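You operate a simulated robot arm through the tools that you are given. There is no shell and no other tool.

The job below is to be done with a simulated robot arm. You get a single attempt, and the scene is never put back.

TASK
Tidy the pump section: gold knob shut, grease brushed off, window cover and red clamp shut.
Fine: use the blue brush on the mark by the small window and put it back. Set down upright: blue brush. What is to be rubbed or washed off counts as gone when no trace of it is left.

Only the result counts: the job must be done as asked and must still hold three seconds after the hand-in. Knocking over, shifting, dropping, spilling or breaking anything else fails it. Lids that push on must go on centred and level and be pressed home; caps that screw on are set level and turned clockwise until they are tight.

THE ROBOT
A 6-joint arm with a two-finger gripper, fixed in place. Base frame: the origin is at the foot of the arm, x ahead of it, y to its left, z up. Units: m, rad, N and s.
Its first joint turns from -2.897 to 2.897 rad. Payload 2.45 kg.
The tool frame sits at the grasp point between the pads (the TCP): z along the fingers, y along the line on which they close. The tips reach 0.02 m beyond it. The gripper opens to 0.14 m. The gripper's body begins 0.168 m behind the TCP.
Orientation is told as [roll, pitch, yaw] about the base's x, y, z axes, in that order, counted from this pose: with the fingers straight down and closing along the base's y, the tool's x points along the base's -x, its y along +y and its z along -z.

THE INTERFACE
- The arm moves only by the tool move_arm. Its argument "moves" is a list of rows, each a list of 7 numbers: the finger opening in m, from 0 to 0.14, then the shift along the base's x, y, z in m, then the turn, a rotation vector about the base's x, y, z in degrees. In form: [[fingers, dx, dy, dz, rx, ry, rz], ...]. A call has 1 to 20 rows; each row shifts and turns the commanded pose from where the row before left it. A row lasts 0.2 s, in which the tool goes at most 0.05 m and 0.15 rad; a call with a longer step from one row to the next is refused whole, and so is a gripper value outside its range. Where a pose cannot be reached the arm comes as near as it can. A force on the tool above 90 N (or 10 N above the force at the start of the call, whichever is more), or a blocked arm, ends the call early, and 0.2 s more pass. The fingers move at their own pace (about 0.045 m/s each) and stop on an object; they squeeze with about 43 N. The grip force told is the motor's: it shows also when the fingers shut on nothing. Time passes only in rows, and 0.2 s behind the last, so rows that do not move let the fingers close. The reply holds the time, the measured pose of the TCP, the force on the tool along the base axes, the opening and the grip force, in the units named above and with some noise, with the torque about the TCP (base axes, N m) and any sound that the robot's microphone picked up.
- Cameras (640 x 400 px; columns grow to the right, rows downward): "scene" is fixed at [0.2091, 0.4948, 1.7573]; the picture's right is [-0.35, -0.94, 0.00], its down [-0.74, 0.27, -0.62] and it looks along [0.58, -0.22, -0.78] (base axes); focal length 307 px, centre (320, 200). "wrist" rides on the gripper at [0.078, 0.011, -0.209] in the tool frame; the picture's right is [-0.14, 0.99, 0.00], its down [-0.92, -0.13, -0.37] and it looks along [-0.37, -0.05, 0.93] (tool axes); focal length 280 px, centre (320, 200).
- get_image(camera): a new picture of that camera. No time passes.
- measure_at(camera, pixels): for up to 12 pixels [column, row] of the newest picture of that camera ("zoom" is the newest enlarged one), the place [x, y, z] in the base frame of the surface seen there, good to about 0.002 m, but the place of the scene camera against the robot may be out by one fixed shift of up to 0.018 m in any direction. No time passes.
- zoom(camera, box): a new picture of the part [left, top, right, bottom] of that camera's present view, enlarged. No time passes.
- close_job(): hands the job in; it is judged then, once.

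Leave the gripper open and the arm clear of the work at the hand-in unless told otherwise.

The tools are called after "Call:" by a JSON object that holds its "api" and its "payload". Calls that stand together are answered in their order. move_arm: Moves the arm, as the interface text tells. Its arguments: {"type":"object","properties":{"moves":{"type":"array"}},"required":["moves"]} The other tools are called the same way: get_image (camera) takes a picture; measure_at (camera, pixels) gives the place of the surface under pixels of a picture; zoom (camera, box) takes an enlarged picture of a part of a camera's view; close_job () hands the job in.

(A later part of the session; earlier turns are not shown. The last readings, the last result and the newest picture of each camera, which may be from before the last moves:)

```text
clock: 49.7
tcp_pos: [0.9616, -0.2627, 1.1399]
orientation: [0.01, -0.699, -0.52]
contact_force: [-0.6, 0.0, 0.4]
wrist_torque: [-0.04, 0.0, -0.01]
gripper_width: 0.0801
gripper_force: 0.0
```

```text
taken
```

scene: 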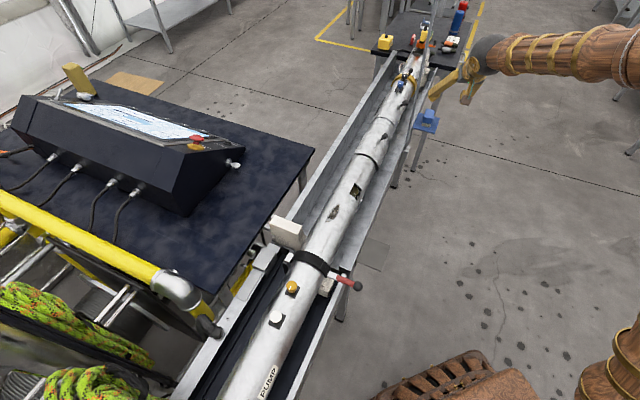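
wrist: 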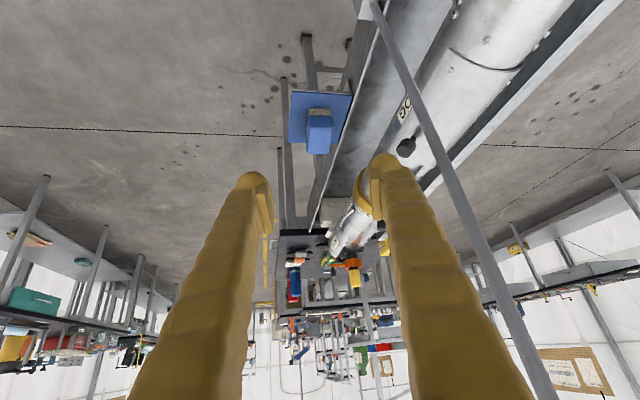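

The pose is reached and the brush at (319,130) lies between the finger lines. I measure the brush and the pole from here.

Call:
{"api": "zoom", "payload": {"camera": "wrist", "box": [280, 80, 360, 170]}}

Call:
{"api": "measure_at", "payload": {"camera": "zoom", "pixels": [[285, 175], [350, 175], [280, 225], [345, 225], [318, 200], [320, 250], [290, 250], [345, 250], [318, 130]]}}

Call:
{"api": "measure_at", "payload": {"camera": "wrist", "pixels": [[395, 50], [415, 95], [440, 155], [465, 212], [500, 295]]}}

```text
4.44 times, centred on (320, 125) of wrist
```

zoom: 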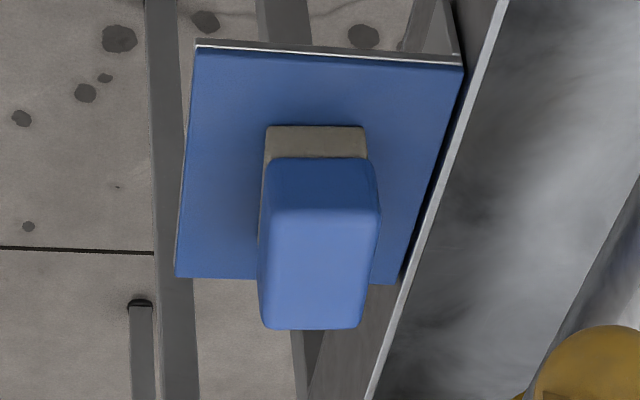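

```text
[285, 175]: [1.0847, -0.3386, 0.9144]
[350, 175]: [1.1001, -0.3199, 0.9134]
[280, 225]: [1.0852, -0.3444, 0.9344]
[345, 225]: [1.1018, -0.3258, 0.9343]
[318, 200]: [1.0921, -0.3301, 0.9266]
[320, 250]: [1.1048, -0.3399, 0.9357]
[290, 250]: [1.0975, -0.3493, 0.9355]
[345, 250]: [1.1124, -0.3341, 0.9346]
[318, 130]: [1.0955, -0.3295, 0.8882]
```

```text
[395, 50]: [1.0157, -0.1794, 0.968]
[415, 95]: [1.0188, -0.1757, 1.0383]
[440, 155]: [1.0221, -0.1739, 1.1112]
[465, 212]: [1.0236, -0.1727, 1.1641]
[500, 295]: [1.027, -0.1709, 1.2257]
```

All agrees: the brush centre is (1.118, -0.350). The pole stays about 0.107 m off the tool's line. I advance two thirds of the way along the tool axis.

Call:
{"api": "move_arm", "payload": {"moves": [[0.08, 0.0261, -0.01455, -0.0363, 0, 0, 0], [0.08, 0.0261, -0.01455, -0.0363, 0, 0, 0], [0.08, 0.0261, -0.01455, -0.0363, 0, 0, 0], [0.08, 0.0261, -0.01455, -0.0363, 0, 0, 0], [0.08, 0, 0, 0, 0, 0, 0]]}}

Call:
{"api": "get_image", "payload": {"camera": "wrist"}}

Call:
{"api": "zoom", "payload": {"camera": "scene", "box": [380, 60, 500, 150]}}

```text
clock: 50.9
tcp_pos: [1.0652, -0.3214, 0.9943]
orientation: [0.011, -0.698, -0.519]
contact_force: [0.4, -0.2, 0.1]
wrist_torque: [0.0, 0.03, 0.0]
gripper_width: 0.0798
gripper_force: 0.1
```

```text
taken
```

wrist: 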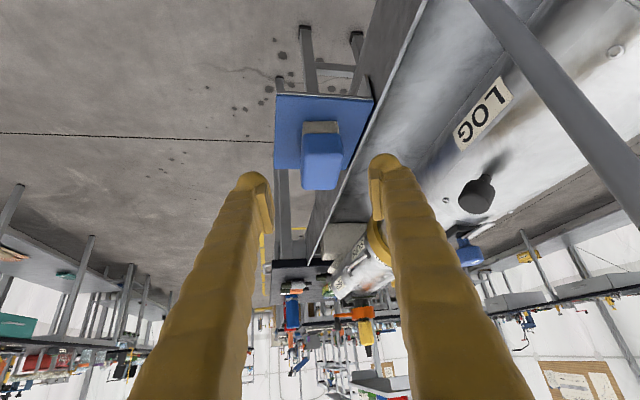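

```text
4.44 times, centred on (440, 105) of scene
```

zoom: 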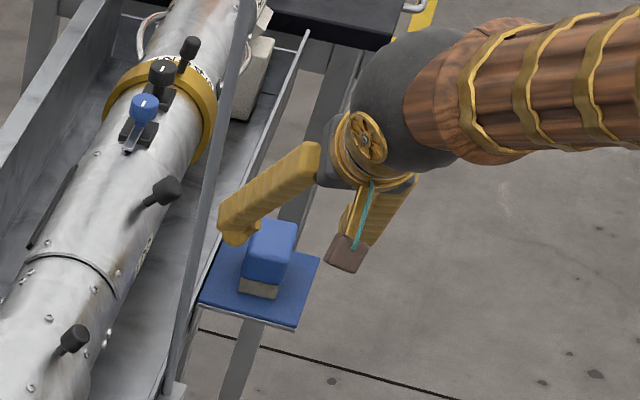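

The fingers straddle the brush freely. I advance the last 0.094 m.

Call:
{"api": "move_arm", "payload": {"moves": [[0.08, 0.0176, -0.0095, -0.0241, 0, 0, 0], [0.08, 0.0176, -0.0095, -0.0241, 0, 0, 0], [0.08, 0.0176, -0.0095, -0.0241, 0, 0, 0], [0.08, 0, 0, 0, 0, 0, 0]]}}

Call:
{"api": "get_image", "payload": {"camera": "wrist"}}

Call:
{"api": "zoom", "payload": {"camera": "scene", "box": [390, 80, 470, 150]}}

```text
clock: 51.9
tcp_pos: [1.1191, -0.3501, 0.9217]
orientation: [0.009, -0.699, -0.52]
contact_force: [1.1, 0.6, -1.0]
wrist_torque: [0.0, -0.01, 0.02]
gripper_width: 0.0796
gripper_force: 0.1
```

```text
taken
```

wrist: 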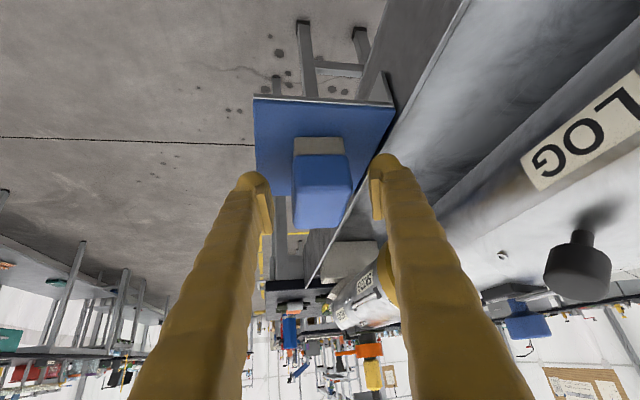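

```text
5.71 times, centred on (430, 115) of scene
```

zoom: 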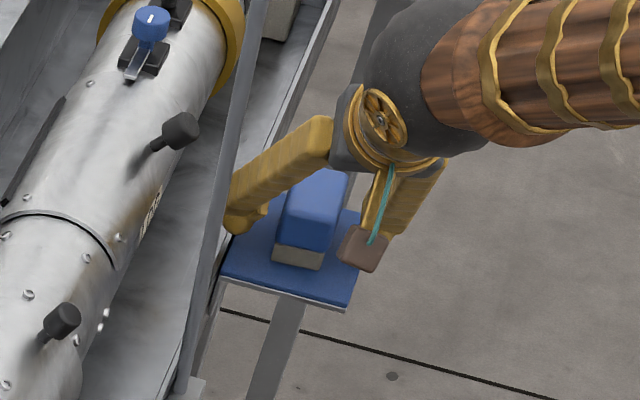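

The brush sits centred between the pads, turned about 12° against them. I close in stages so it can align itself, and look.

Call:
{"api": "move_arm", "payload": {"moves": [[0.065, 0, 0, 0, 0, 0, 0], [0.055, 0, 0, 0, 0, 0, 0], [0.05, 0, 0, 0, 0, 0, 0], [0.046, 0, 0, 0, 0, 0, 0], [0.042, 0, 0, 0, 0, 0, 0], [0.042, 0, 0, 0, 0, 0, 0]]}}

Call:
{"api": "zoom", "payload": {"camera": "wrist", "box": [240, 90, 400, 250]}}

Call:
{"api": "zoom", "payload": {"camera": "scene", "box": [400, 85, 460, 135]}}

```text
clock: 53.3
tcp_pos: [1.1184, -0.3493, 0.9217]
orientation: [0.009, -0.698, -0.519]
contact_force: [-0.3, -0.4, -0.5]
wrist_torque: [-0.03, -0.01, 0.0]
gripper_width: 0.0425
gripper_force: 0.3
```

```text
2.50 times, centred on (320, 170) of wrist
```

zoom: 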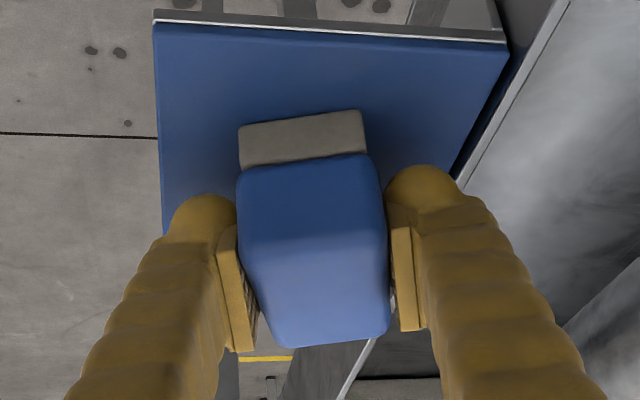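

```text
8.00 times, centred on (430, 110) of scene
```

zoom: 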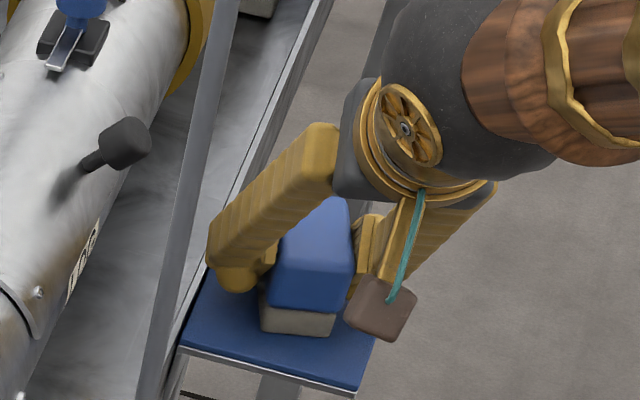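

The brush has turned to match the pads. Now I grip it fully.

Call:
{"api": "move_arm", "payload": {"moves": [[0.035, 0, 0, 0, 0, 0, 0], [0.02, 0, 0, 0, 0, 0, 0], [0.0, 0, 0, 0, 0, 0, 0], [0.0, 0, 0, 0, 0, 0, 0]]}}

Call:
{"api": "zoom", "payload": {"camera": "wrist", "box": [240, 90, 400, 250]}}

```text
clock: 54.3
tcp_pos: [1.1185, -0.3501, 0.921]
orientation: [0.009, -0.698, -0.52]
contact_force: [0.0, -0.1, 0.0]
wrist_torque: [0.0, -0.01, 0.01]
gripper_width: 0.0408
gripper_force: 42.9
```

```text
2.50 times, centred on (320, 170) of wrist
```

zoom: 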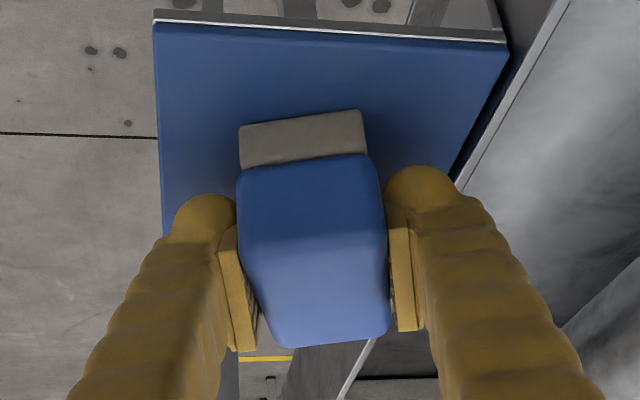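

The brush is held firmly (0.0408 m, 43 N). Grip pose to remember for putting back: (1.1185, -0.3501, 0.921). I lift it and withdraw along the tool axis, keeping clear of the pole.

Call:
{"api": "move_arm", "payload": {"moves": [[0, 0, 0, 0.015, 0, 0, 0], [0, 0, 0, 0.02, 0, 0, 0], [0, -0.0272, 0.0155, 0.0375, 0, 0, 0], [0, -0.0272, 0.0155, 0.0375, 0, 0, 0], [0, -0.0272, 0.0155, 0.0375, 0, 0, 0], [0, -0.0272, 0.0155, 0.0375, 0, 0, 0], [0, -0.0272, 0.0155, 0.0375, 0, 0, 0], [0, -0.0272, 0.0155, 0.0375, 0, 0, 0]]}}

Call:
{"api": "get_image", "payload": {"camera": "wrist"}}

Call:
{"api": "get_image", "payload": {"camera": "scene"}}

```text
clock: 56.1
tcp_pos: [0.9562, -0.2551, 1.1759]
orientation: [0.01, -0.696, -0.521]
contact_force: [0.4, 0.1, -1.7]
wrist_torque: [-0.04, -0.06, -0.02]
gripper_width: 0.0
gripper_force: 29.6
```

```text
taken
```

wrist: 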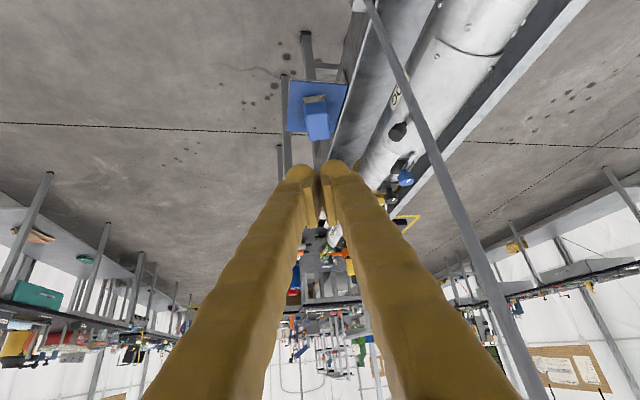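

```text
taken
```

scene: 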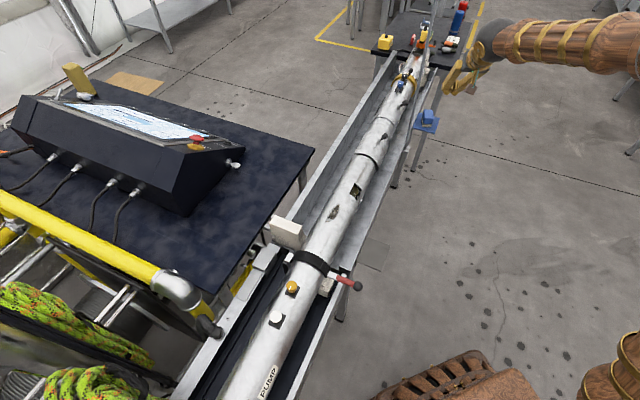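

The brush slipped out of the grip: it is still standing on the shelf at (316,117) and the gripper is empty (width 0). I look closely at the brush and its shape.

Call:
{"api": "zoom", "payload": {"camera": "wrist", "box": [280, 70, 360, 150]}}

Call:
{"api": "measure_at", "payload": {"camera": "zoom", "pixels": [[280, 160], [350, 140], [310, 150], [280, 190], [360, 170], [270, 250], [355, 320], [310, 330], [330, 240], [265, 130], [350, 120], [310, 120]]}}

Call:
{"api": "zoom", "payload": {"camera": "scene", "box": [405, 95, 449, 140]}}

```text
5.00 times, centred on (320, 110) of wrist
```

zoom: 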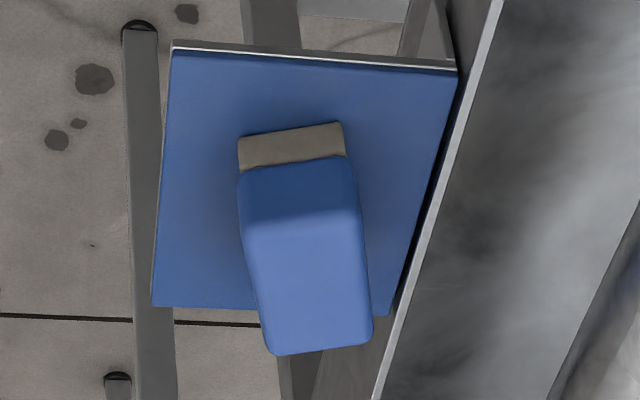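

```text
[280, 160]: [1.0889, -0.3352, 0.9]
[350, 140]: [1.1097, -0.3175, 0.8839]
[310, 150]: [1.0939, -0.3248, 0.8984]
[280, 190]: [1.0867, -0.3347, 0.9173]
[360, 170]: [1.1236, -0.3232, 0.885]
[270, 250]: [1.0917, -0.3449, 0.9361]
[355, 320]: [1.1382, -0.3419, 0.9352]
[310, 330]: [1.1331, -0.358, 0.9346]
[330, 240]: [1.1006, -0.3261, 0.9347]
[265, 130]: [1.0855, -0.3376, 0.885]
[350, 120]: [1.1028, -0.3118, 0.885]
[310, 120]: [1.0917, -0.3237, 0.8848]
```

```text
8.89 times, centred on (427, 118) of scene
```

zoom: 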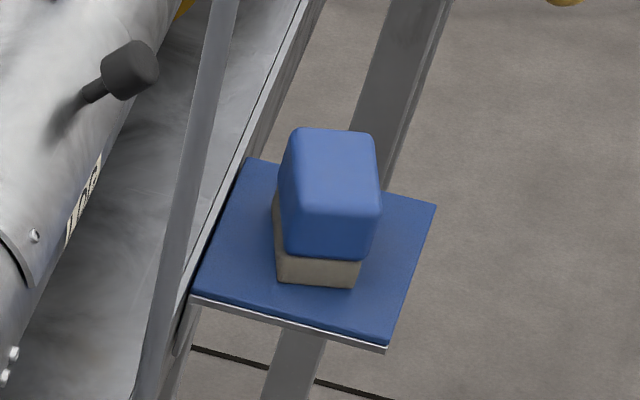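

The brush is still upright, only turned to match my tool (it didn't lift). Its centre is now about (1.116, -0.345). I open, go back in along the tool axis, and this time will lift very slowly while watching forces.

Call:
{"api": "move_arm", "payload": {"moves": [[0.03, 0, 0, 0, 0, 0, 0], [0.06, 0.0038, -0.0018, -0.0414, 0, 0, 0], [0.08, 0, 0, 0, 0, 0, 0], [0.08, 0, 0, 0, 0, 0, 0], [0.08, 0.0261, -0.01477, -0.0358, 0, 0, 0], [0.08, 0.0261, -0.01477, -0.0358, 0, 0, 0], [0.08, 0.0261, -0.01477, -0.0358, 0, 0, 0], [0.08, 0.0261, -0.01477, -0.0358, 0, 0, 0], [0.08, 0, 0, 0, 0, 0, 0]]}}

Call:
{"api": "get_image", "payload": {"camera": "wrist"}}

```text
clock: 58.1
tcp_pos: [1.0667, -0.3151, 0.9952]
orientation: [0.01, -0.699, -0.52]
contact_force: [-0.1, 0.4, 0.4]
wrist_torque: [0.0, 0.03, 0.02]
gripper_width: 0.08
gripper_force: 0.1
```

```text
taken
```

wrist: 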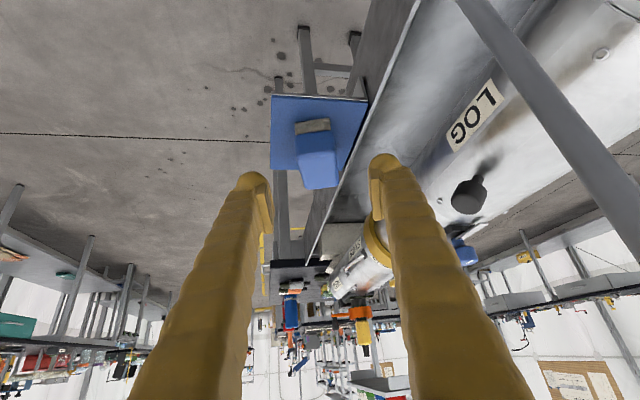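

The brush lines up with the fingers. I advance the rest and close on it.

Call:
{"api": "move_arm", "payload": {"moves": [[0.08, 0.0166, -0.0101, -0.0251, 0, 0, 0], [0.08, 0.0166, -0.0101, -0.0251, 0, 0, 0], [0.08, 0.0166, -0.0101, -0.0254, 0, 0, 0], [0.07, 0, 0, 0, 0, 0, 0], [0.055, 0, 0, 0, 0, 0, 0], [0.045, 0, 0, 0, 0, 0, 0], [0.03, 0, 0, 0, 0, 0, 0], [0.0, 0, 0, 0, 0, 0, 0], [0.0, 0, 0, 0, 0, 0, 0], [0.0, 0, 0, 0, 0, 0, 0]]}}

Call:
{"api": "zoom", "payload": {"camera": "wrist", "box": [240, 90, 400, 250]}}

Call:
{"api": "zoom", "payload": {"camera": "scene", "box": [405, 90, 455, 135]}}

```text
clock: 60.3
tcp_pos: [1.1146, -0.3476, 0.9214]
orientation: [0.009, -0.698, -0.519]
contact_force: [1.1, 0.7, 0.8]
wrist_torque: [-0.02, -0.04, -0.04]
gripper_width: 0.0407
gripper_force: 43.6
```

```text
2.50 times, centred on (320, 170) of wrist
```

zoom: 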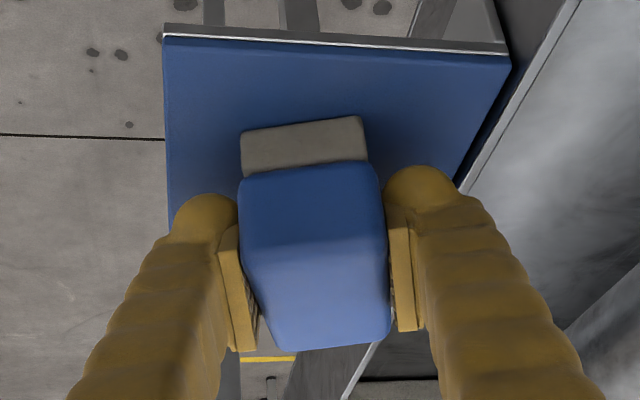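

```text
8.89 times, centred on (430, 112) of scene
```

zoom: 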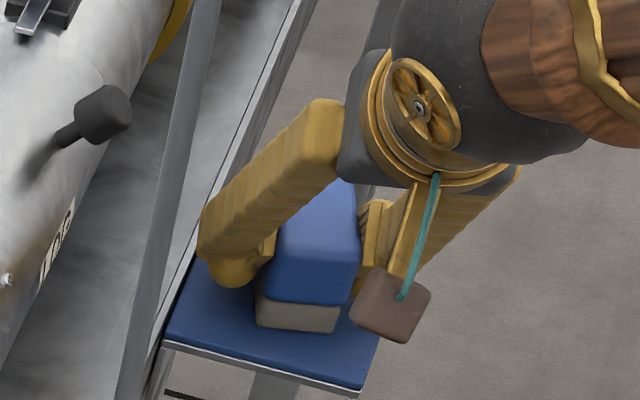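

Gripped again at 0.0407 m. I lift by only 0.005 m, slowly, and read the force and width.

Call:
{"api": "move_arm", "payload": {"moves": [[0, 0, 0, 0.001, 0, 0, 0], [0, 0, 0, 0.002, 0, 0, 0], [0, 0, 0, 0.002, 0, 0, 0], [0, 0, 0, 0, 0, 0, 0]]}}

Call:
{"api": "zoom", "payload": {"camera": "wrist", "box": [240, 90, 400, 250]}}

Call:
{"api": "zoom", "payload": {"camera": "scene", "box": [405, 90, 455, 135]}}

```text
clock: 61.3
tcp_pos: [1.1127, -0.3469, 0.9245]
orientation: [0.01, -0.698, -0.52]
contact_force: [-0.2, 0.3, -0.6]
wrist_torque: [0.0, -0.02, 0.01]
gripper_width: 0.0404
gripper_force: 43.1
```

```text
2.50 times, centred on (320, 170) of wrist
```

zoom: 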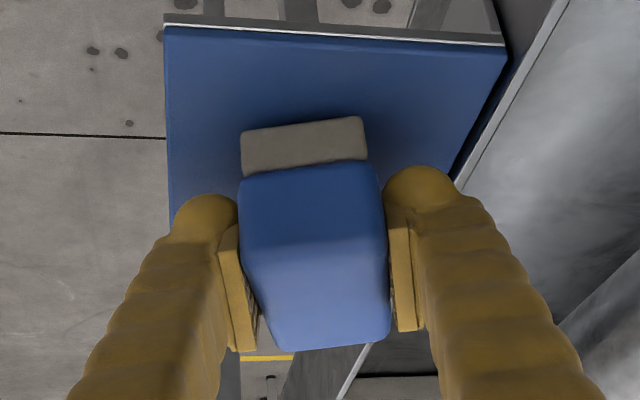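

```text
8.89 times, centred on (430, 112) of scene
```

zoom: 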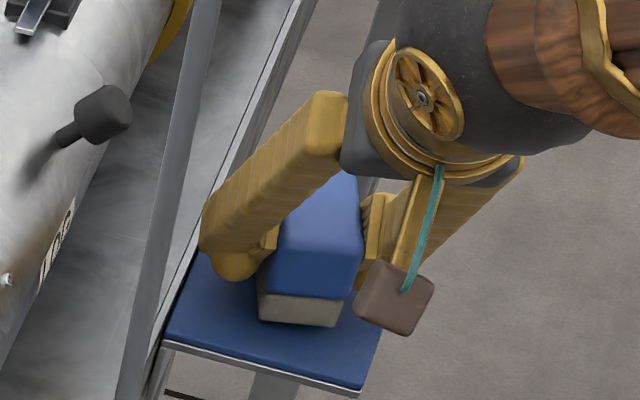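

The brush now rises with the gripper (the shelf's edge shifted, the brush did not). I continue lifting gently.

Call:
{"api": "move_arm", "payload": {"moves": [[0, 0, 0, 0.003, 0, 0, 0], [0, 0, 0, 0.003, 0, 0, 0], [0, 0, 0, 0.004, 0, 0, 0], [0, 0, 0, 0.004, 0, 0, 0], [0, 0, 0, 0.005, 0, 0, 0], [0, 0, 0, 0.005, 0, 0, 0], [0, 0, 0, 0.005, 0, 0, 0], [0, 0, 0, 0, 0, 0, 0]]}}

Call:
{"api": "zoom", "payload": {"camera": "wrist", "box": [240, 90, 400, 250]}}

Call:
{"api": "zoom", "payload": {"camera": "scene", "box": [405, 85, 455, 135]}}

```text
clock: 63.1
tcp_pos: [1.1136, -0.3482, 0.9544]
orientation: [0.01, -0.699, -0.52]
contact_force: [0.8, 0.3, -0.7]
wrist_torque: [0.01, 0.01, 0.01]
gripper_width: 0.0406
gripper_force: 42.7
```

```text
2.50 times, centred on (320, 170) of wrist
```

zoom: 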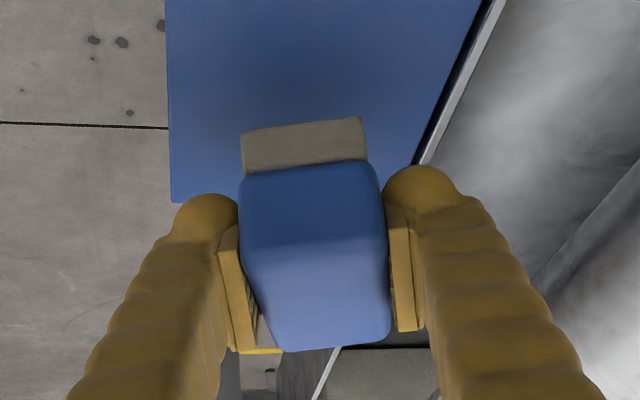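

```text
8.00 times, centred on (430, 110) of scene
```

zoom: 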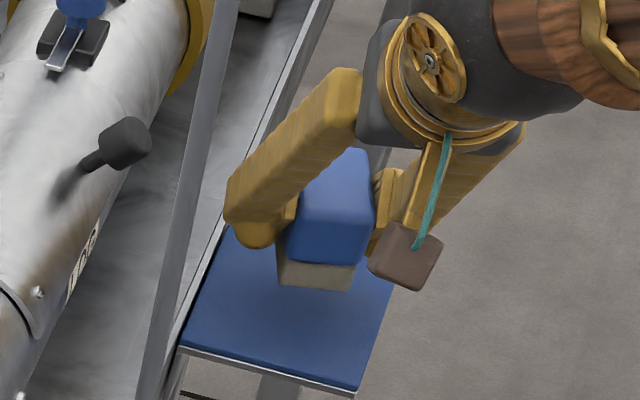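

The brush hangs safely in the grip. I withdraw along the tool axis with small, slowly growing steps.

Call:
{"api": "move_arm", "payload": {"moves": [[0, -0.003, 0.0017, 0.0042, 0, 0, 0], [0, -0.0055, 0.0031, 0.0077, 0, 0, 0], [0, -0.008, 0.0045, 0.011, 0, 0, 0], [0, -0.0105, 0.006, 0.0145, 0, 0, 0], [0, -0.0112, 0.0063, 0.0153, 0, 0, 0], [0, -0.0112, 0.0063, 0.0153, 0, 0, 0], [0, -0.0112, 0.0063, 0.0153, 0, 0, 0], [0, -0.0112, 0.0063, 0.0153, 0, 0, 0], [0, -0.0112, 0.0063, 0.0153, 0, 0, 0], [0, -0.0112, 0.0063, 0.0153, 0, 0, 0], [0, -0.0112, 0.0063, 0.0153, 0, 0, 0], [0, -0.0112, 0.0063, 0.0153, 0, 0, 0], [0, -0.0112, 0.0063, 0.0153, 0, 0, 0], [0, -0.0112, 0.0063, 0.0153, 0, 0, 0], [0, -0.008, 0.0045, 0.01, 0, 0, 0], [0, -0.005, 0.0025, 0.006, 0, 0, 0], [0, 0, 0, 0, 0, 0, 0]]}}

Call:
{"api": "zoom", "payload": {"camera": "wrist", "box": [240, 90, 400, 250]}}

Call:
{"api": "get_image", "payload": {"camera": "scene"}}

```text
clock: 66.7
tcp_pos: [0.9605, -0.2631, 1.1622]
orientation: [0.008, -0.697, -0.52]
contact_force: [0.4, -0.8, -0.3]
wrist_torque: [0.03, -0.01, 0.03]
gripper_width: 0.0405
gripper_force: 43.1
```

```text
2.50 times, centred on (320, 170) of wrist
```

zoom: 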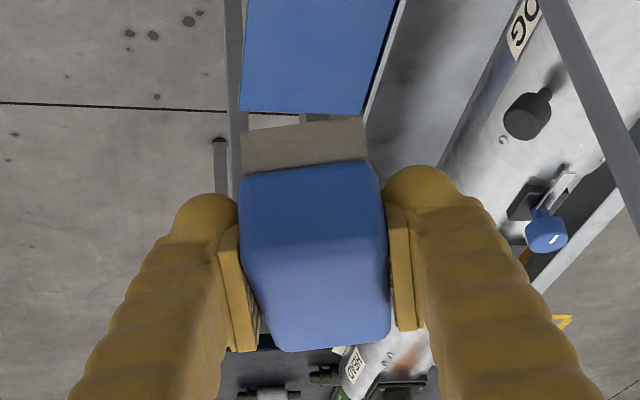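

```text
taken
```

scene: 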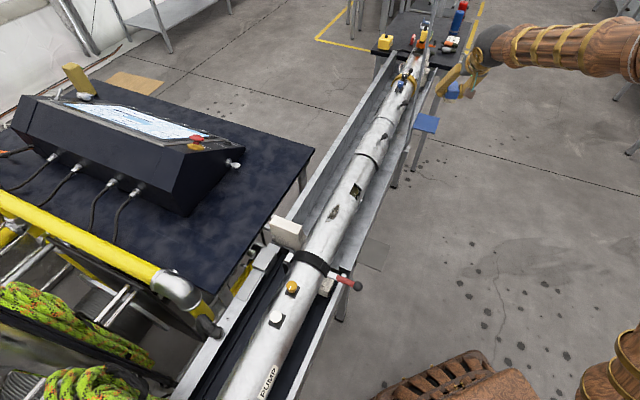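

The brush is firm. I measure its front face and top from this view, to know where the bristles are relative to the TCP.

Call:
{"api": "measure_at", "payload": {"camera": "zoom", "pixels": [[303, 131], [303, 150], [303, 180], [308, 230], [250, 140], [355, 128], [310, 260], [320, 335], [255, 250], [375, 240]]}}

```text
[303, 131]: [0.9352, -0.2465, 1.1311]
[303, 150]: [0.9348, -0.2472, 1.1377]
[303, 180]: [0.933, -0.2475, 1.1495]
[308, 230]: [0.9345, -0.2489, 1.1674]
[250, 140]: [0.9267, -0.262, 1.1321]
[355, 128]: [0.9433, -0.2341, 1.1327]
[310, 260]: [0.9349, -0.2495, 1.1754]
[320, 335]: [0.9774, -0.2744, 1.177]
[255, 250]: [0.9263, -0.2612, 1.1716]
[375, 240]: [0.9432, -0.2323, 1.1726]
```

The bristles' bottom is 0.035 m below the TCP and the brush is level and centred on the TCP. I carry it smoothly towards the grease, turning it to lie along the tube.

Call:
{"api": "move_arm", "payload": {"moves": [[0, -0.0026, 0.0057, -0.0006, 0, 0, -0.2], [0, -0.0051, 0.0114, -0.0013, 0, 0, -0.4], [0, -0.0077, 0.017, -0.002, 0, 0, -0.6], [0, -0.0102, 0.0227, -0.0026, 0, 0, -0.8], [0, -0.0102, 0.0227, -0.0026, 0, 0, -0.8], [0, -0.0102, 0.0227, -0.0026, 0, 0, -0.8], [0, -0.0102, 0.0227, -0.0026, 0, 0, -0.8], [0, -0.0102, 0.0227, -0.0026, 0, 0, -0.8], [0, -0.0102, 0.0227, -0.0026, 0, 0, -0.8], [0, -0.0102, 0.0227, -0.0026, 0, 0, -0.8], [0, -0.0102, 0.0227, -0.0026, 0, 0, -0.8], [0, -0.0102, 0.0227, -0.0026, 0, 0, -0.8], [0, -0.0102, 0.0227, -0.0026, 0, 0, -0.8], [0, -0.0102, 0.0227, -0.0026, 0, 0, -0.8], [0, -0.0102, 0.0227, -0.0026, 0, 0, -0.8], [0, -0.0102, 0.0227, -0.0026, 0, 0, -0.8], [0, -0.0102, 0.0227, -0.0026, 0, 0, -0.8], [0, -0.0102, 0.0227, -0.0026, 0, 0, -0.8], [0, -0.0077, 0.017, -0.002, 0, 0, -0.6], [0, -0.0051, 0.0114, -0.0013, 0, 0, -0.4]]}}

Call:
{"api": "get_image", "payload": {"camera": "wrist"}}

Call:
{"api": "get_image", "payload": {"camera": "scene"}}

```text
clock: 70.9
tcp_pos: [0.7808, 0.1395, 1.1138]
orientation: [0.008, -0.697, -0.767]
contact_force: [-0.4, -0.6, -0.5]
wrist_torque: [-0.02, -0.03, 0.01]
gripper_width: 0.0406
gripper_force: 42.5
```

```text
taken
```

wrist: 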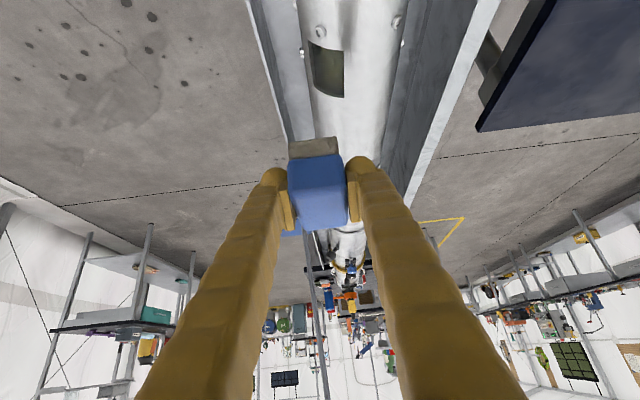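

```text
taken
```

scene: 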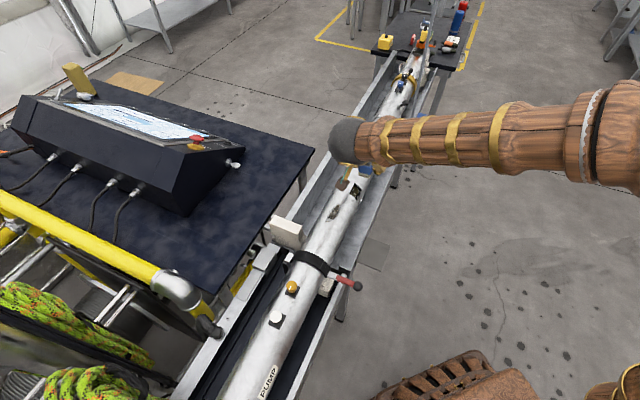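

I finish the way to above the grease at (0.721, 0.272).

Call:
{"api": "move_arm", "payload": {"moves": [[0, -0.005, 0.011, -0.0012, 0, 0, -0.2], [0, -0.0099, 0.022, -0.0023, 0, 0, -0.2], [0, -0.0099, 0.022, -0.0023, 0, 0, -0.2], [0, -0.0099, 0.022, -0.0023, 0, 0, -0.2], [0, -0.0099, 0.022, -0.0023, 0, 0, -0.2], [0, -0.0099, 0.022, -0.0023, 0, 0, -0.1], [0, -0.005, 0.011, -0.0012, 0, 0, 0], [0, 0, 0, 0, 0, 0, 0]]}}

Call:
{"api": "get_image", "payload": {"camera": "wrist"}}

Call:
{"api": "zoom", "payload": {"camera": "scene", "box": [290, 170, 390, 250]}}

```text
clock: 72.7
tcp_pos: [0.7209, 0.2736, 1.101]
orientation: [0.01, -0.698, -0.788]
contact_force: [0.0, 0.1, -0.6]
wrist_torque: [0.03, -0.03, 0.0]
gripper_width: 0.0404
gripper_force: 42.9
```

```text
taken
```

wrist: 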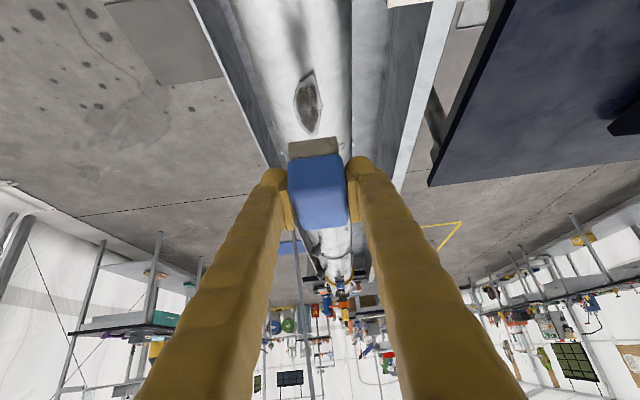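

```text
5.00 times, centred on (340, 210) of scene
```

zoom: 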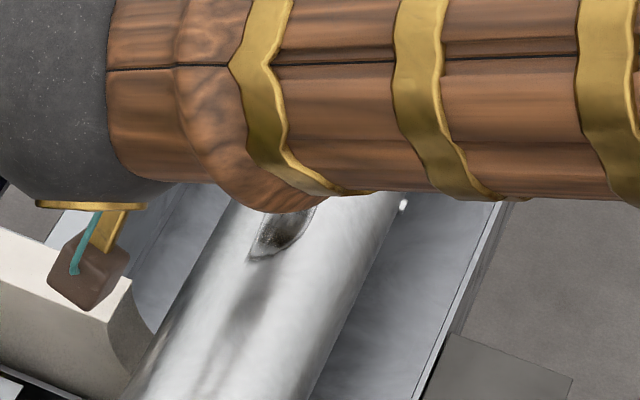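

The grease is seen at (308,100), just before and under the brush. I measure its outline from here.

Call:
{"api": "zoom", "payload": {"camera": "wrist", "box": [270, 60, 350, 160]}}

Call:
{"api": "measure_at", "payload": {"camera": "wrist", "pixels": [[312, 70], [295, 85], [321, 92], [306, 100], [298, 110], [319, 115], [308, 130], [301, 125], [280, 100], [335, 100], [345, 100], [265, 100]]}}

```text
4.00 times, centred on (310, 110) of wrist
```

zoom: 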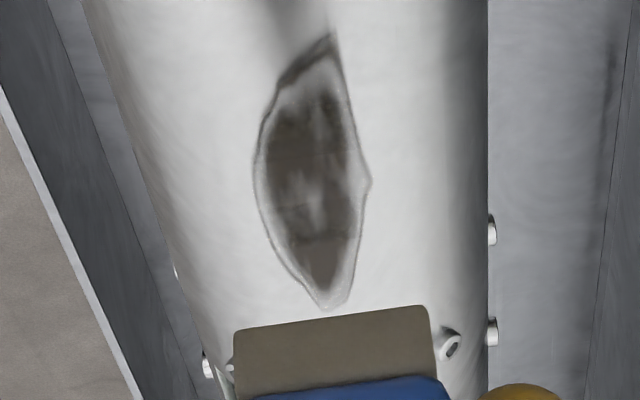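

```text
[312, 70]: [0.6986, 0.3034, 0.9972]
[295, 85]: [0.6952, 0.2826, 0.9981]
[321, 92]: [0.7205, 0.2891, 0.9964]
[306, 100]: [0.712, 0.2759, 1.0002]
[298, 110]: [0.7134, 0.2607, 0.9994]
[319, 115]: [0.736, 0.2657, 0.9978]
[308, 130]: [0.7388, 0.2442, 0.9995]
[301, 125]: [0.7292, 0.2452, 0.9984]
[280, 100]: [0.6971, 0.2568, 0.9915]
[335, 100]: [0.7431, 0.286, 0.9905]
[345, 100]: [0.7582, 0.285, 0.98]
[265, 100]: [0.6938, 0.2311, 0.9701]
```

The mark spans s = 0.278–0.357 and u = 0.686–0.716 on the tube, whose crest is at u ≈ 0.7005. I lower the brush gently to just above the surface.

Call:
{"api": "move_arm", "payload": {"moves": [[0, -0.001, -0.001, -0.005, 0, 0, 0], [0, -0.001, -0.001, -0.01, 0, 0, 0], [0, 0, 0, -0.015, 0, 0, 0], [0, 0, 0, -0.015, 0, 0, 0], [0, 0, 0, -0.01, 0, 0, 0], [0, 0, 0, -0.005, 0, 0, 0], [0, 0, 0, 0, 0, 0, 0]]}}

Call:
{"api": "zoom", "payload": {"camera": "wrist", "box": [250, 60, 390, 240]}}

```text
clock: 74.3
tcp_pos: [0.718, 0.271, 1.0407]
orientation: [0.01, -0.698, -0.788]
contact_force: [-0.5, -0.4, -0.4]
wrist_torque: [0.0, -0.02, -0.01]
gripper_width: 0.0406
gripper_force: 43.2
```

```text
2.22 times, centred on (320, 150) of wrist
```

zoom: 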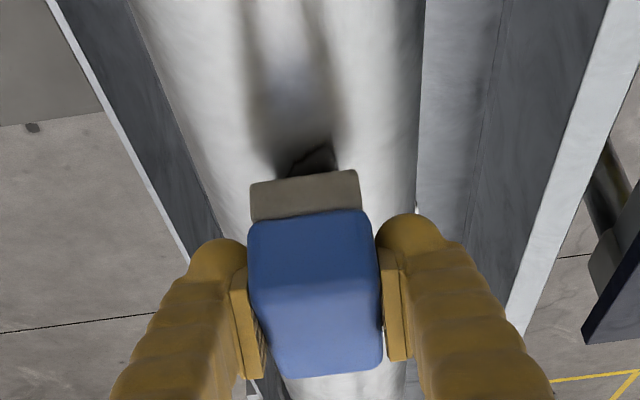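

The brush is just above the mark. I lower in 1 mm steps until the force shows contact.

Call:
{"api": "move_arm", "payload": {"moves": [[0, 0, 0, -0.001, 0, 0, 0], [0, 0, 0, -0.001, 0, 0, 0], [0, 0, 0, -0.001, 0, 0, 0], [0, 0, 0, 0, 0, 0, 0]]}}

```text
clock: 75.3
tcp_pos: [0.7187, 0.2719, 1.0374]
orientation: [0.009, -0.697, -0.787]
contact_force: [-0.7, -0.3, -0.2]
wrist_torque: [-0.02, -0.01, 0.01]
gripper_width: 0.0405
gripper_force: 43.0
```

Call:
{"api": "move_arm", "payload": {"moves": [[0, 0, 0, -0.001, 0, 0, 0], [0, 0, 0, -0.001, 0, 0, 0], [0, 0, 0, 0, 0, 0, 0]]}}

```text
clock: 76.1
tcp_pos: [0.7191, 0.2714, 1.035]
orientation: [0.008, -0.698, -0.787]
contact_force: [0.4, 0.5, -0.5]
wrist_torque: [0.03, 0.05, 0.02]
gripper_width: 0.0406
gripper_force: 42.9
```

No contact yet at TCP z = 1.035. I go on lowering in 1 mm steps.

Call:
{"api": "move_arm", "payload": {"moves": [[0, 0, 0, -0.001, 0, 0, 0], [0, 0, 0, -0.0005, 0, 0, 0], [0, 0, 0, 0, 0, 0, 0]]}}

```text
clock: 76.9
tcp_pos: [0.719, 0.2703, 1.0347]
orientation: [0.008, -0.699, -0.787]
contact_force: [0.3, 0.6, -1.8]
wrist_torque: [0.02, -0.01, 0.0]
gripper_width: 0.0406
gripper_force: 42.4
```

Call:
{"api": "move_arm", "payload": {"moves": [[0, 0, 0, -0.001, 0, 0, 0], [0, 0, 0, 0, 0, 0, 0]]}}

Call:
{"api": "zoom", "payload": {"camera": "wrist", "box": [280, 80, 360, 160]}}

```text
clock: 77.5
tcp_pos: [0.7201, 0.2712, 1.034]
orientation: [0.011, -0.697, -0.787]
contact_force: [-1.6, -0.9, 7.1]
wrist_torque: [-0.14, 0.04, 0.0]
gripper_width: 0.0405
gripper_force: 43.1
```

```text
5.00 times, centred on (320, 120) of wrist
```

zoom: 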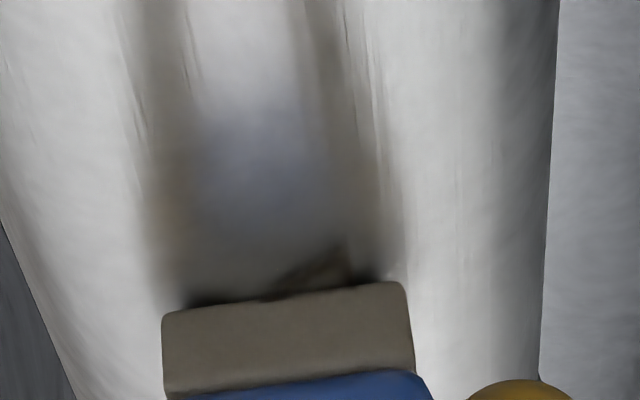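

Contact: 7 N upward at TCP z = 1.034. Now I stroke along the tube: 0.03 m back, 0.06 m forth and back again.

Call:
{"api": "move_arm", "payload": {"moves": [[0, -0.0035, 0.0035, 0, 0, 0, 0], [0, -0.00707, 0.00707, 0, 0, 0, 0], [0, -0.00707, 0.00707, 0, 0, 0, 0], [0, -0.0035, 0.0035, 0, 0, 0, 0], [0, 0.0035, -0.0035, 0, 0, 0, 0], [0, 0.00707, -0.00707, 0, 0, 0, 0], [0, 0.00707, -0.00707, 0, 0, 0, 0], [0, 0.00707, -0.00707, 0, 0, 0, 0], [0, 0.00707, -0.00707, 0, 0, 0, 0], [0, 0.00707, -0.00707, 0, 0, 0, 0], [0, 0.0035, -0.0035, 0, 0, 0, 0], [0, -0.0035, 0.0035, 0, 0, 0, 0], [0, -0.00707, 0.00707, 0, 0, 0, 0], [0, -0.00707, 0.00707, 0, 0, 0, 0]]}}

Call:
{"api": "zoom", "payload": {"camera": "wrist", "box": [260, 60, 380, 160]}}

```text
clock: 80.5
tcp_pos: [0.7215, 0.266, 1.0328]
orientation: [0.01, -0.699, -0.786]
contact_force: [5.9, -4.5, 22.2]
wrist_torque: [-0.14, 0.02, 0.03]
gripper_width: 0.0405
gripper_force: 43.4
```

```text
4.00 times, centred on (320, 110) of wrist
```

zoom: 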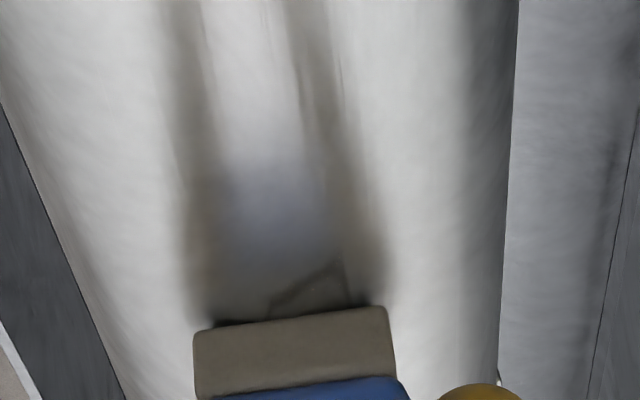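

Contact is 22 N and the mark already looks paler at its visible tip. I now roll the brush 15° round the tube towards the robot's side (keeping the bristles against the tube) to reach that edge of the mark, and stroke there.

Call:
{"api": "move_arm", "payload": {"moves": [[0, 0, 0, 0.0005, 0, 0, 0], [0, -0.00506, -0.00506, -0.0003, 3.535, -3.535, 0], [0, -0.00502, -0.00502, -0.00093, 3.535, -3.535, 0], [0, -0.00493, -0.00493, -0.00155, 3.535, -3.535, 0], [0, 0, 0, 0, 0, 0, 0]]}}

```text
clock: 81.7
tcp_pos: [0.7079, 0.2521, 1.03]
orientation: [0.347, -0.67, -1.003]
contact_force: [-5.9, -6.9, 19.9]
wrist_torque: [0.39, 0.51, 0.27]
gripper_width: 0.0406
gripper_force: 42.6
```

Contact remains (about 22 N along the surface normal). I stroke along the tube here.

Call:
{"api": "move_arm", "payload": {"moves": [[0, -0.0035, 0.0035, 0, 0, 0, 0], [0, -0.00707, 0.00707, 0, 0, 0, 0], [0, -0.00707, 0.00707, 0, 0, 0, 0], [0, -0.00707, 0.00707, 0, 0, 0, 0], [0, 0.0035, -0.0035, 0, 0, 0, 0], [0, 0.00707, -0.00707, 0, 0, 0, 0], [0, 0.00707, -0.00707, 0, 0, 0, 0], [0, 0.00707, -0.00707, 0, 0, 0, 0], [0, 0.00707, -0.00707, 0, 0, 0, 0], [0, 0.00707, -0.00707, 0, 0, 0, 0], [0, 0.00707, -0.00707, 0, 0, 0, 0], [0, -0.0035, 0.0035, 0, 0, 0, 0], [0, -0.00707, 0.00707, 0, 0, 0, 0], [0, -0.00707, 0.00707, 0, 0, 0, 0]]}}

Call:
{"api": "zoom", "payload": {"camera": "wrist", "box": [250, 60, 390, 240]}}

```text
clock: 84.7
tcp_pos: [0.7103, 0.2496, 1.0312]
orientation: [0.345, -0.671, -0.999]
contact_force: [0.2, -0.5, -0.7]
wrist_torque: [-0.02, 0.0, -0.02]
gripper_width: 0.0408
gripper_force: 42.9
```

```text
2.22 times, centred on (320, 150) of wrist
```

zoom: 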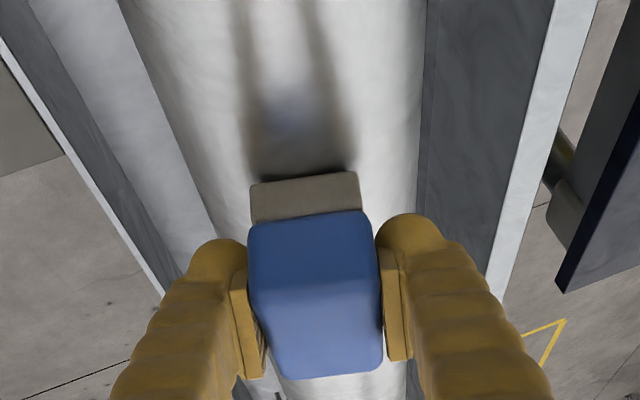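

The contact has gone to zero and I see no mark before the brush now. I lift off and move forward along the tube to see what's left of the mark.

Call:
{"api": "move_arm", "payload": {"moves": [[0, -0.0018, -0.0018, 0.0097, 0, 0, 0], [0, -0.0036, -0.0036, 0.0193, 0, 0, 0], [0, 0.007, -0.007, 0.005, 0, 0, 0], [0, 0.0141, -0.0141, 0, 0, 0, 0], [0, 0.0141, -0.0141, 0, 0, 0, 0], [0, 0.0141, -0.0141, 0, 0, 0, 0], [0, 0.007, -0.007, 0, 0, 0, 0], [0, 0, 0, 0, 0, 0, 0]]}}

Call:
{"api": "zoom", "payload": {"camera": "wrist", "box": [230, 40, 390, 160]}}

Call:
{"api": "zoom", "payload": {"camera": "scene", "box": [290, 170, 390, 250]}}

```text
clock: 86.5
tcp_pos: [0.7602, 0.1859, 1.0655]
orientation: [0.347, -0.671, -1.002]
contact_force: [0.3, 0.2, -0.8]
wrist_torque: [0.02, -0.02, 0.03]
gripper_width: 0.0403
gripper_force: 43.4
```

```text
3.33 times, centred on (310, 100) of wrist
```

zoom: 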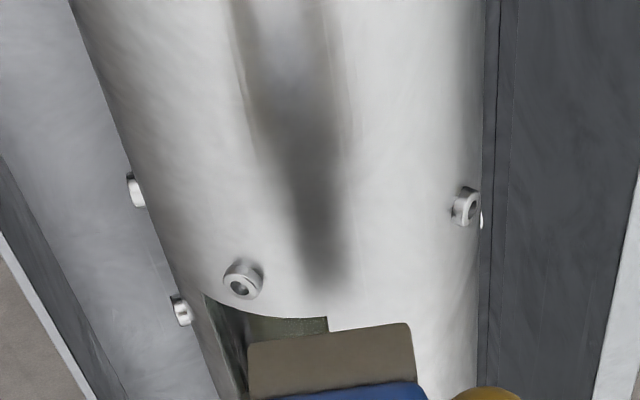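

```text
5.00 times, centred on (340, 210) of scene
```

zoom: 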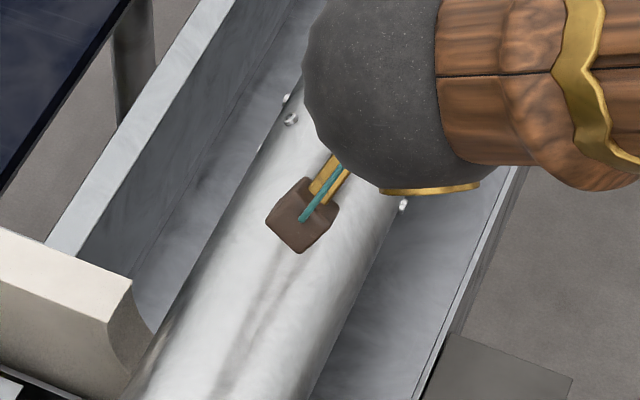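

The mark's outline seems gone; the dark streak looks like the arm's shadow. I zoom in tighter to check for remains.

Call:
{"api": "zoom", "payload": {"camera": "wrist", "box": [285, 40, 345, 130]}}

Call:
{"api": "get_image", "payload": {"camera": "wrist"}}

```text
4.44 times, centred on (315, 85) of wrist
```

zoom: 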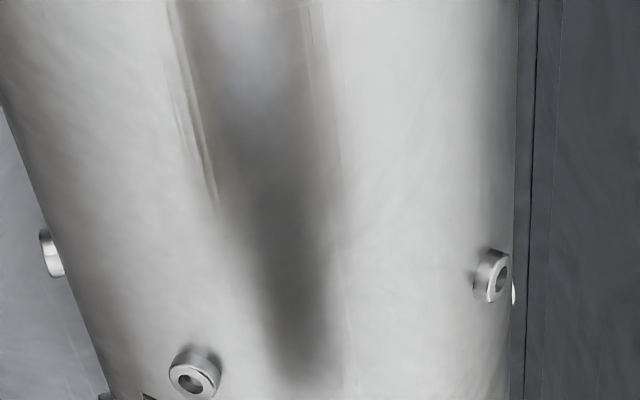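

```text
taken
```

wrist: 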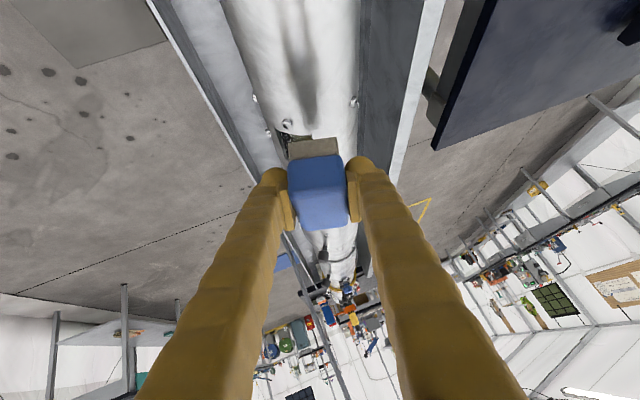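

I see no outline any more. To check without the arm's shadow, I carry the brush away up and along the tube (levelling it) and then look with the scene camera.

Call:
{"api": "move_arm", "payload": {"moves": [[0, 0.003, -0.006, 0.004, 0, 0, 0], [0, 0.006, -0.012, 0.008, 0, 0, 0], [0, 0.01, -0.0204, 0.009, -1.7675, 1.7675, 0], [0, 0.01, -0.0204, 0.009, -1.7675, 1.7675, 0], [0, 0.01, -0.0204, 0.009, -1.7675, 1.7675, 0], [0, 0.01, -0.0204, 0.009, -1.7675, 1.7675, 0], [0, 0.01, -0.0204, 0.009, -1.7675, 1.7675, 0], [0, 0.01, -0.0204, 0.009, -1.7675, 1.7675, 0], [0, 0.01, -0.0204, 0.009, 0, 0, 0], [0, 0.01, -0.0204, 0.009, 0, 0, 0], [0, 0.01, -0.0204, 0.009, 0, 0, 0], [0, 0.01, -0.0204, 0.009, 0, 0, 0], [0, 0.01, -0.0204, 0.0, 0, 0, 0], [0, 0.01, -0.0204, 0.0, 0, 0, 0], [0, 0.006, -0.012, 0, 0, 0, 0]]}}

Call:
{"api": "get_image", "payload": {"camera": "scene"}}

Call:
{"api": "zoom", "payload": {"camera": "scene", "box": [305, 170, 385, 240]}}

```text
clock: 89.7
tcp_pos: [0.8974, -0.0864, 1.1668]
orientation: [0.008, -0.698, -0.787]
contact_force: [0.0, 0.2, -0.1]
wrist_torque: [-0.02, -0.03, -0.02]
gripper_width: 0.0408
gripper_force: 42.8
```

```text
taken
```

scene: 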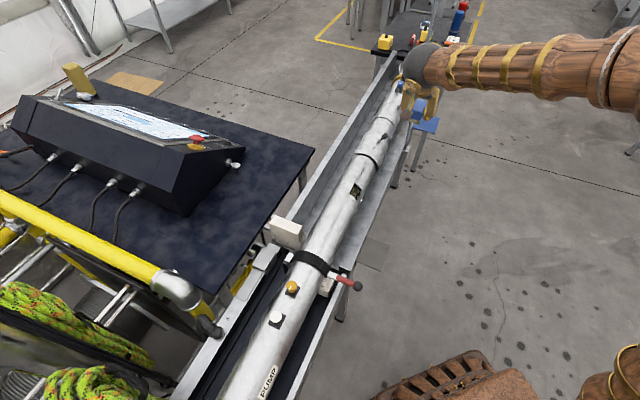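

```text
5.71 times, centred on (345, 205) of scene
```

zoom: 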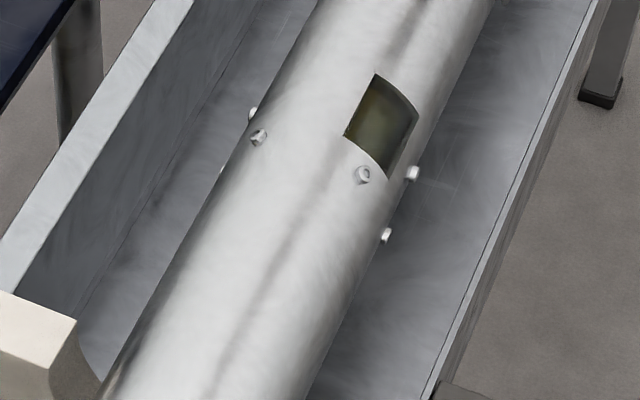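

The mark is gone in this view. I zoom further on the very place for any faint trace.

Call:
{"api": "zoom", "payload": {"camera": "scene", "box": [318, 192, 354, 228]}}

Call:
{"api": "zoom", "payload": {"camera": "scene", "box": [270, 200, 350, 300]}}

```text
11.11 times, centred on (336, 210) of scene
```

zoom: 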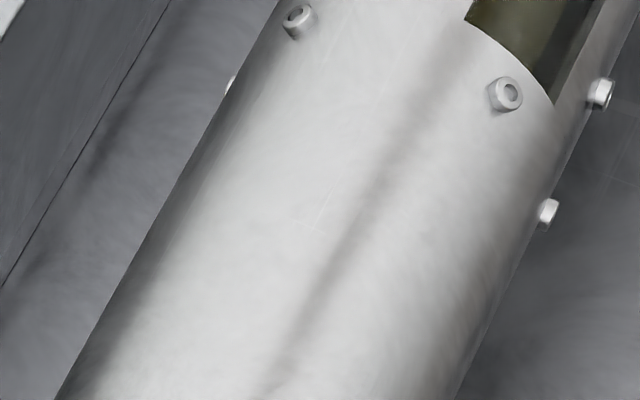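

```text
4.00 times, centred on (310, 250) of scene
```

zoom: 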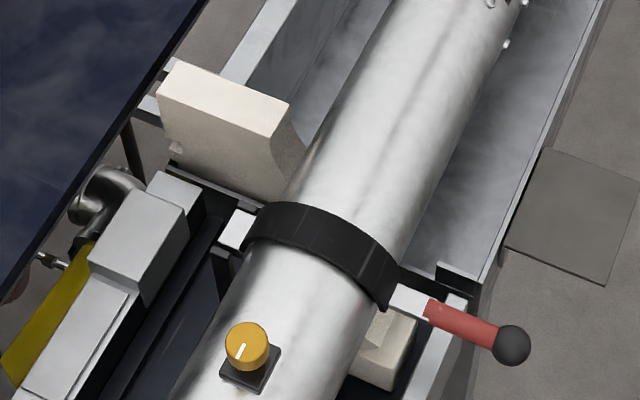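

No trace is left. Now I put the brush back. First I check how the brush sits in the grip after brushing.

Call:
{"api": "zoom", "payload": {"camera": "wrist", "box": [240, 90, 400, 250]}}

Call:
{"api": "measure_at", "payload": {"camera": "zoom", "pixels": [[303, 131], [303, 150], [303, 180], [308, 230], [250, 140], [355, 128], [310, 260], [320, 335], [255, 250], [375, 240]]}}

```text
2.50 times, centred on (320, 170) of wrist
```

zoom: 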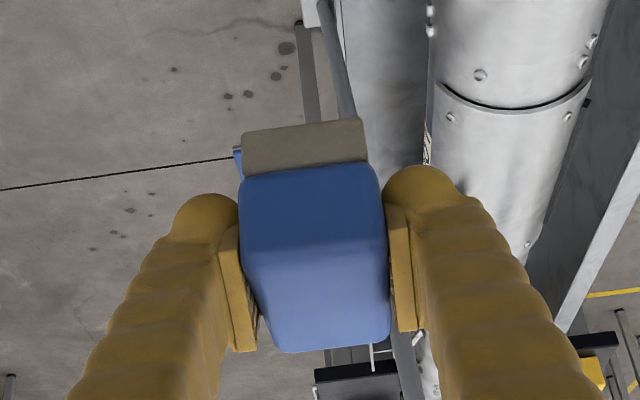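

```text
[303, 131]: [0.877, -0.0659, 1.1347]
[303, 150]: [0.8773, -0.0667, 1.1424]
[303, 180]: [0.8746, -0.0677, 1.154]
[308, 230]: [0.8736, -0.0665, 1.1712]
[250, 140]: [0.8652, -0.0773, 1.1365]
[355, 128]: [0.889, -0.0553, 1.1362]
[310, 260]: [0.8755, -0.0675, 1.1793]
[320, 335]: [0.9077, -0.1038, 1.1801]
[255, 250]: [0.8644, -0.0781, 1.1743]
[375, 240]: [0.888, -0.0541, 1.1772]
```

The brush still sits level and centred. I carry it back to the approach point before the shelf, staying on the robot's side of the pole, and turn to the pick-up heading.

Call:
{"api": "move_arm", "payload": {"moves": [[0, 0, -0.008, 0, 0, 0, 0.8], [0, 0, -0.016, 0, 0, 0, 1.6], [0, 0, -0.022, 0, 0, 0, 1.9], [0, 0, -0.022, 0, 0, 0, 1.9], [0, 0, -0.022, 0, 0, 0, 1.9], [0, 0, -0.022, 0, 0, 0, 1.9], [0, 0, -0.022, 0, 0, 0, 1.9], [0, 0, -0.022, 0, 0, 0, 1.9], [0, 0, -0.016, 0, 0, 0, 1.2], [0, 0.006, -0.006, 0, 0, 0, 0.4], [0, 0.014, 0, 0, 0, 0, 0], [0, 0.018, 0, 0, 0, 0, 0], [0, 0.018, 0, 0, 0, 0, 0], [0, 0.01, 0, 0, 0, 0, 0], [0, 0.002, 0, 0, 0, 0, 0], [0, 0, 0, 0, 0, 0, 0]]}}

Call:
{"api": "get_image", "payload": {"camera": "wrist"}}

```text
clock: 93.1
tcp_pos: [0.966, -0.266, 1.1677]
orientation: [0.01, -0.697, -0.518]
contact_force: [0.5, -0.3, -0.5]
wrist_torque: [-0.03, -0.02, 0.01]
gripper_width: 0.0405
gripper_force: 43.3
```

```text
taken
```

wrist: 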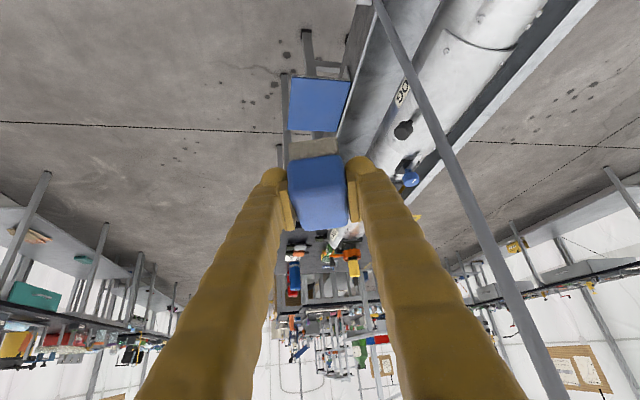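

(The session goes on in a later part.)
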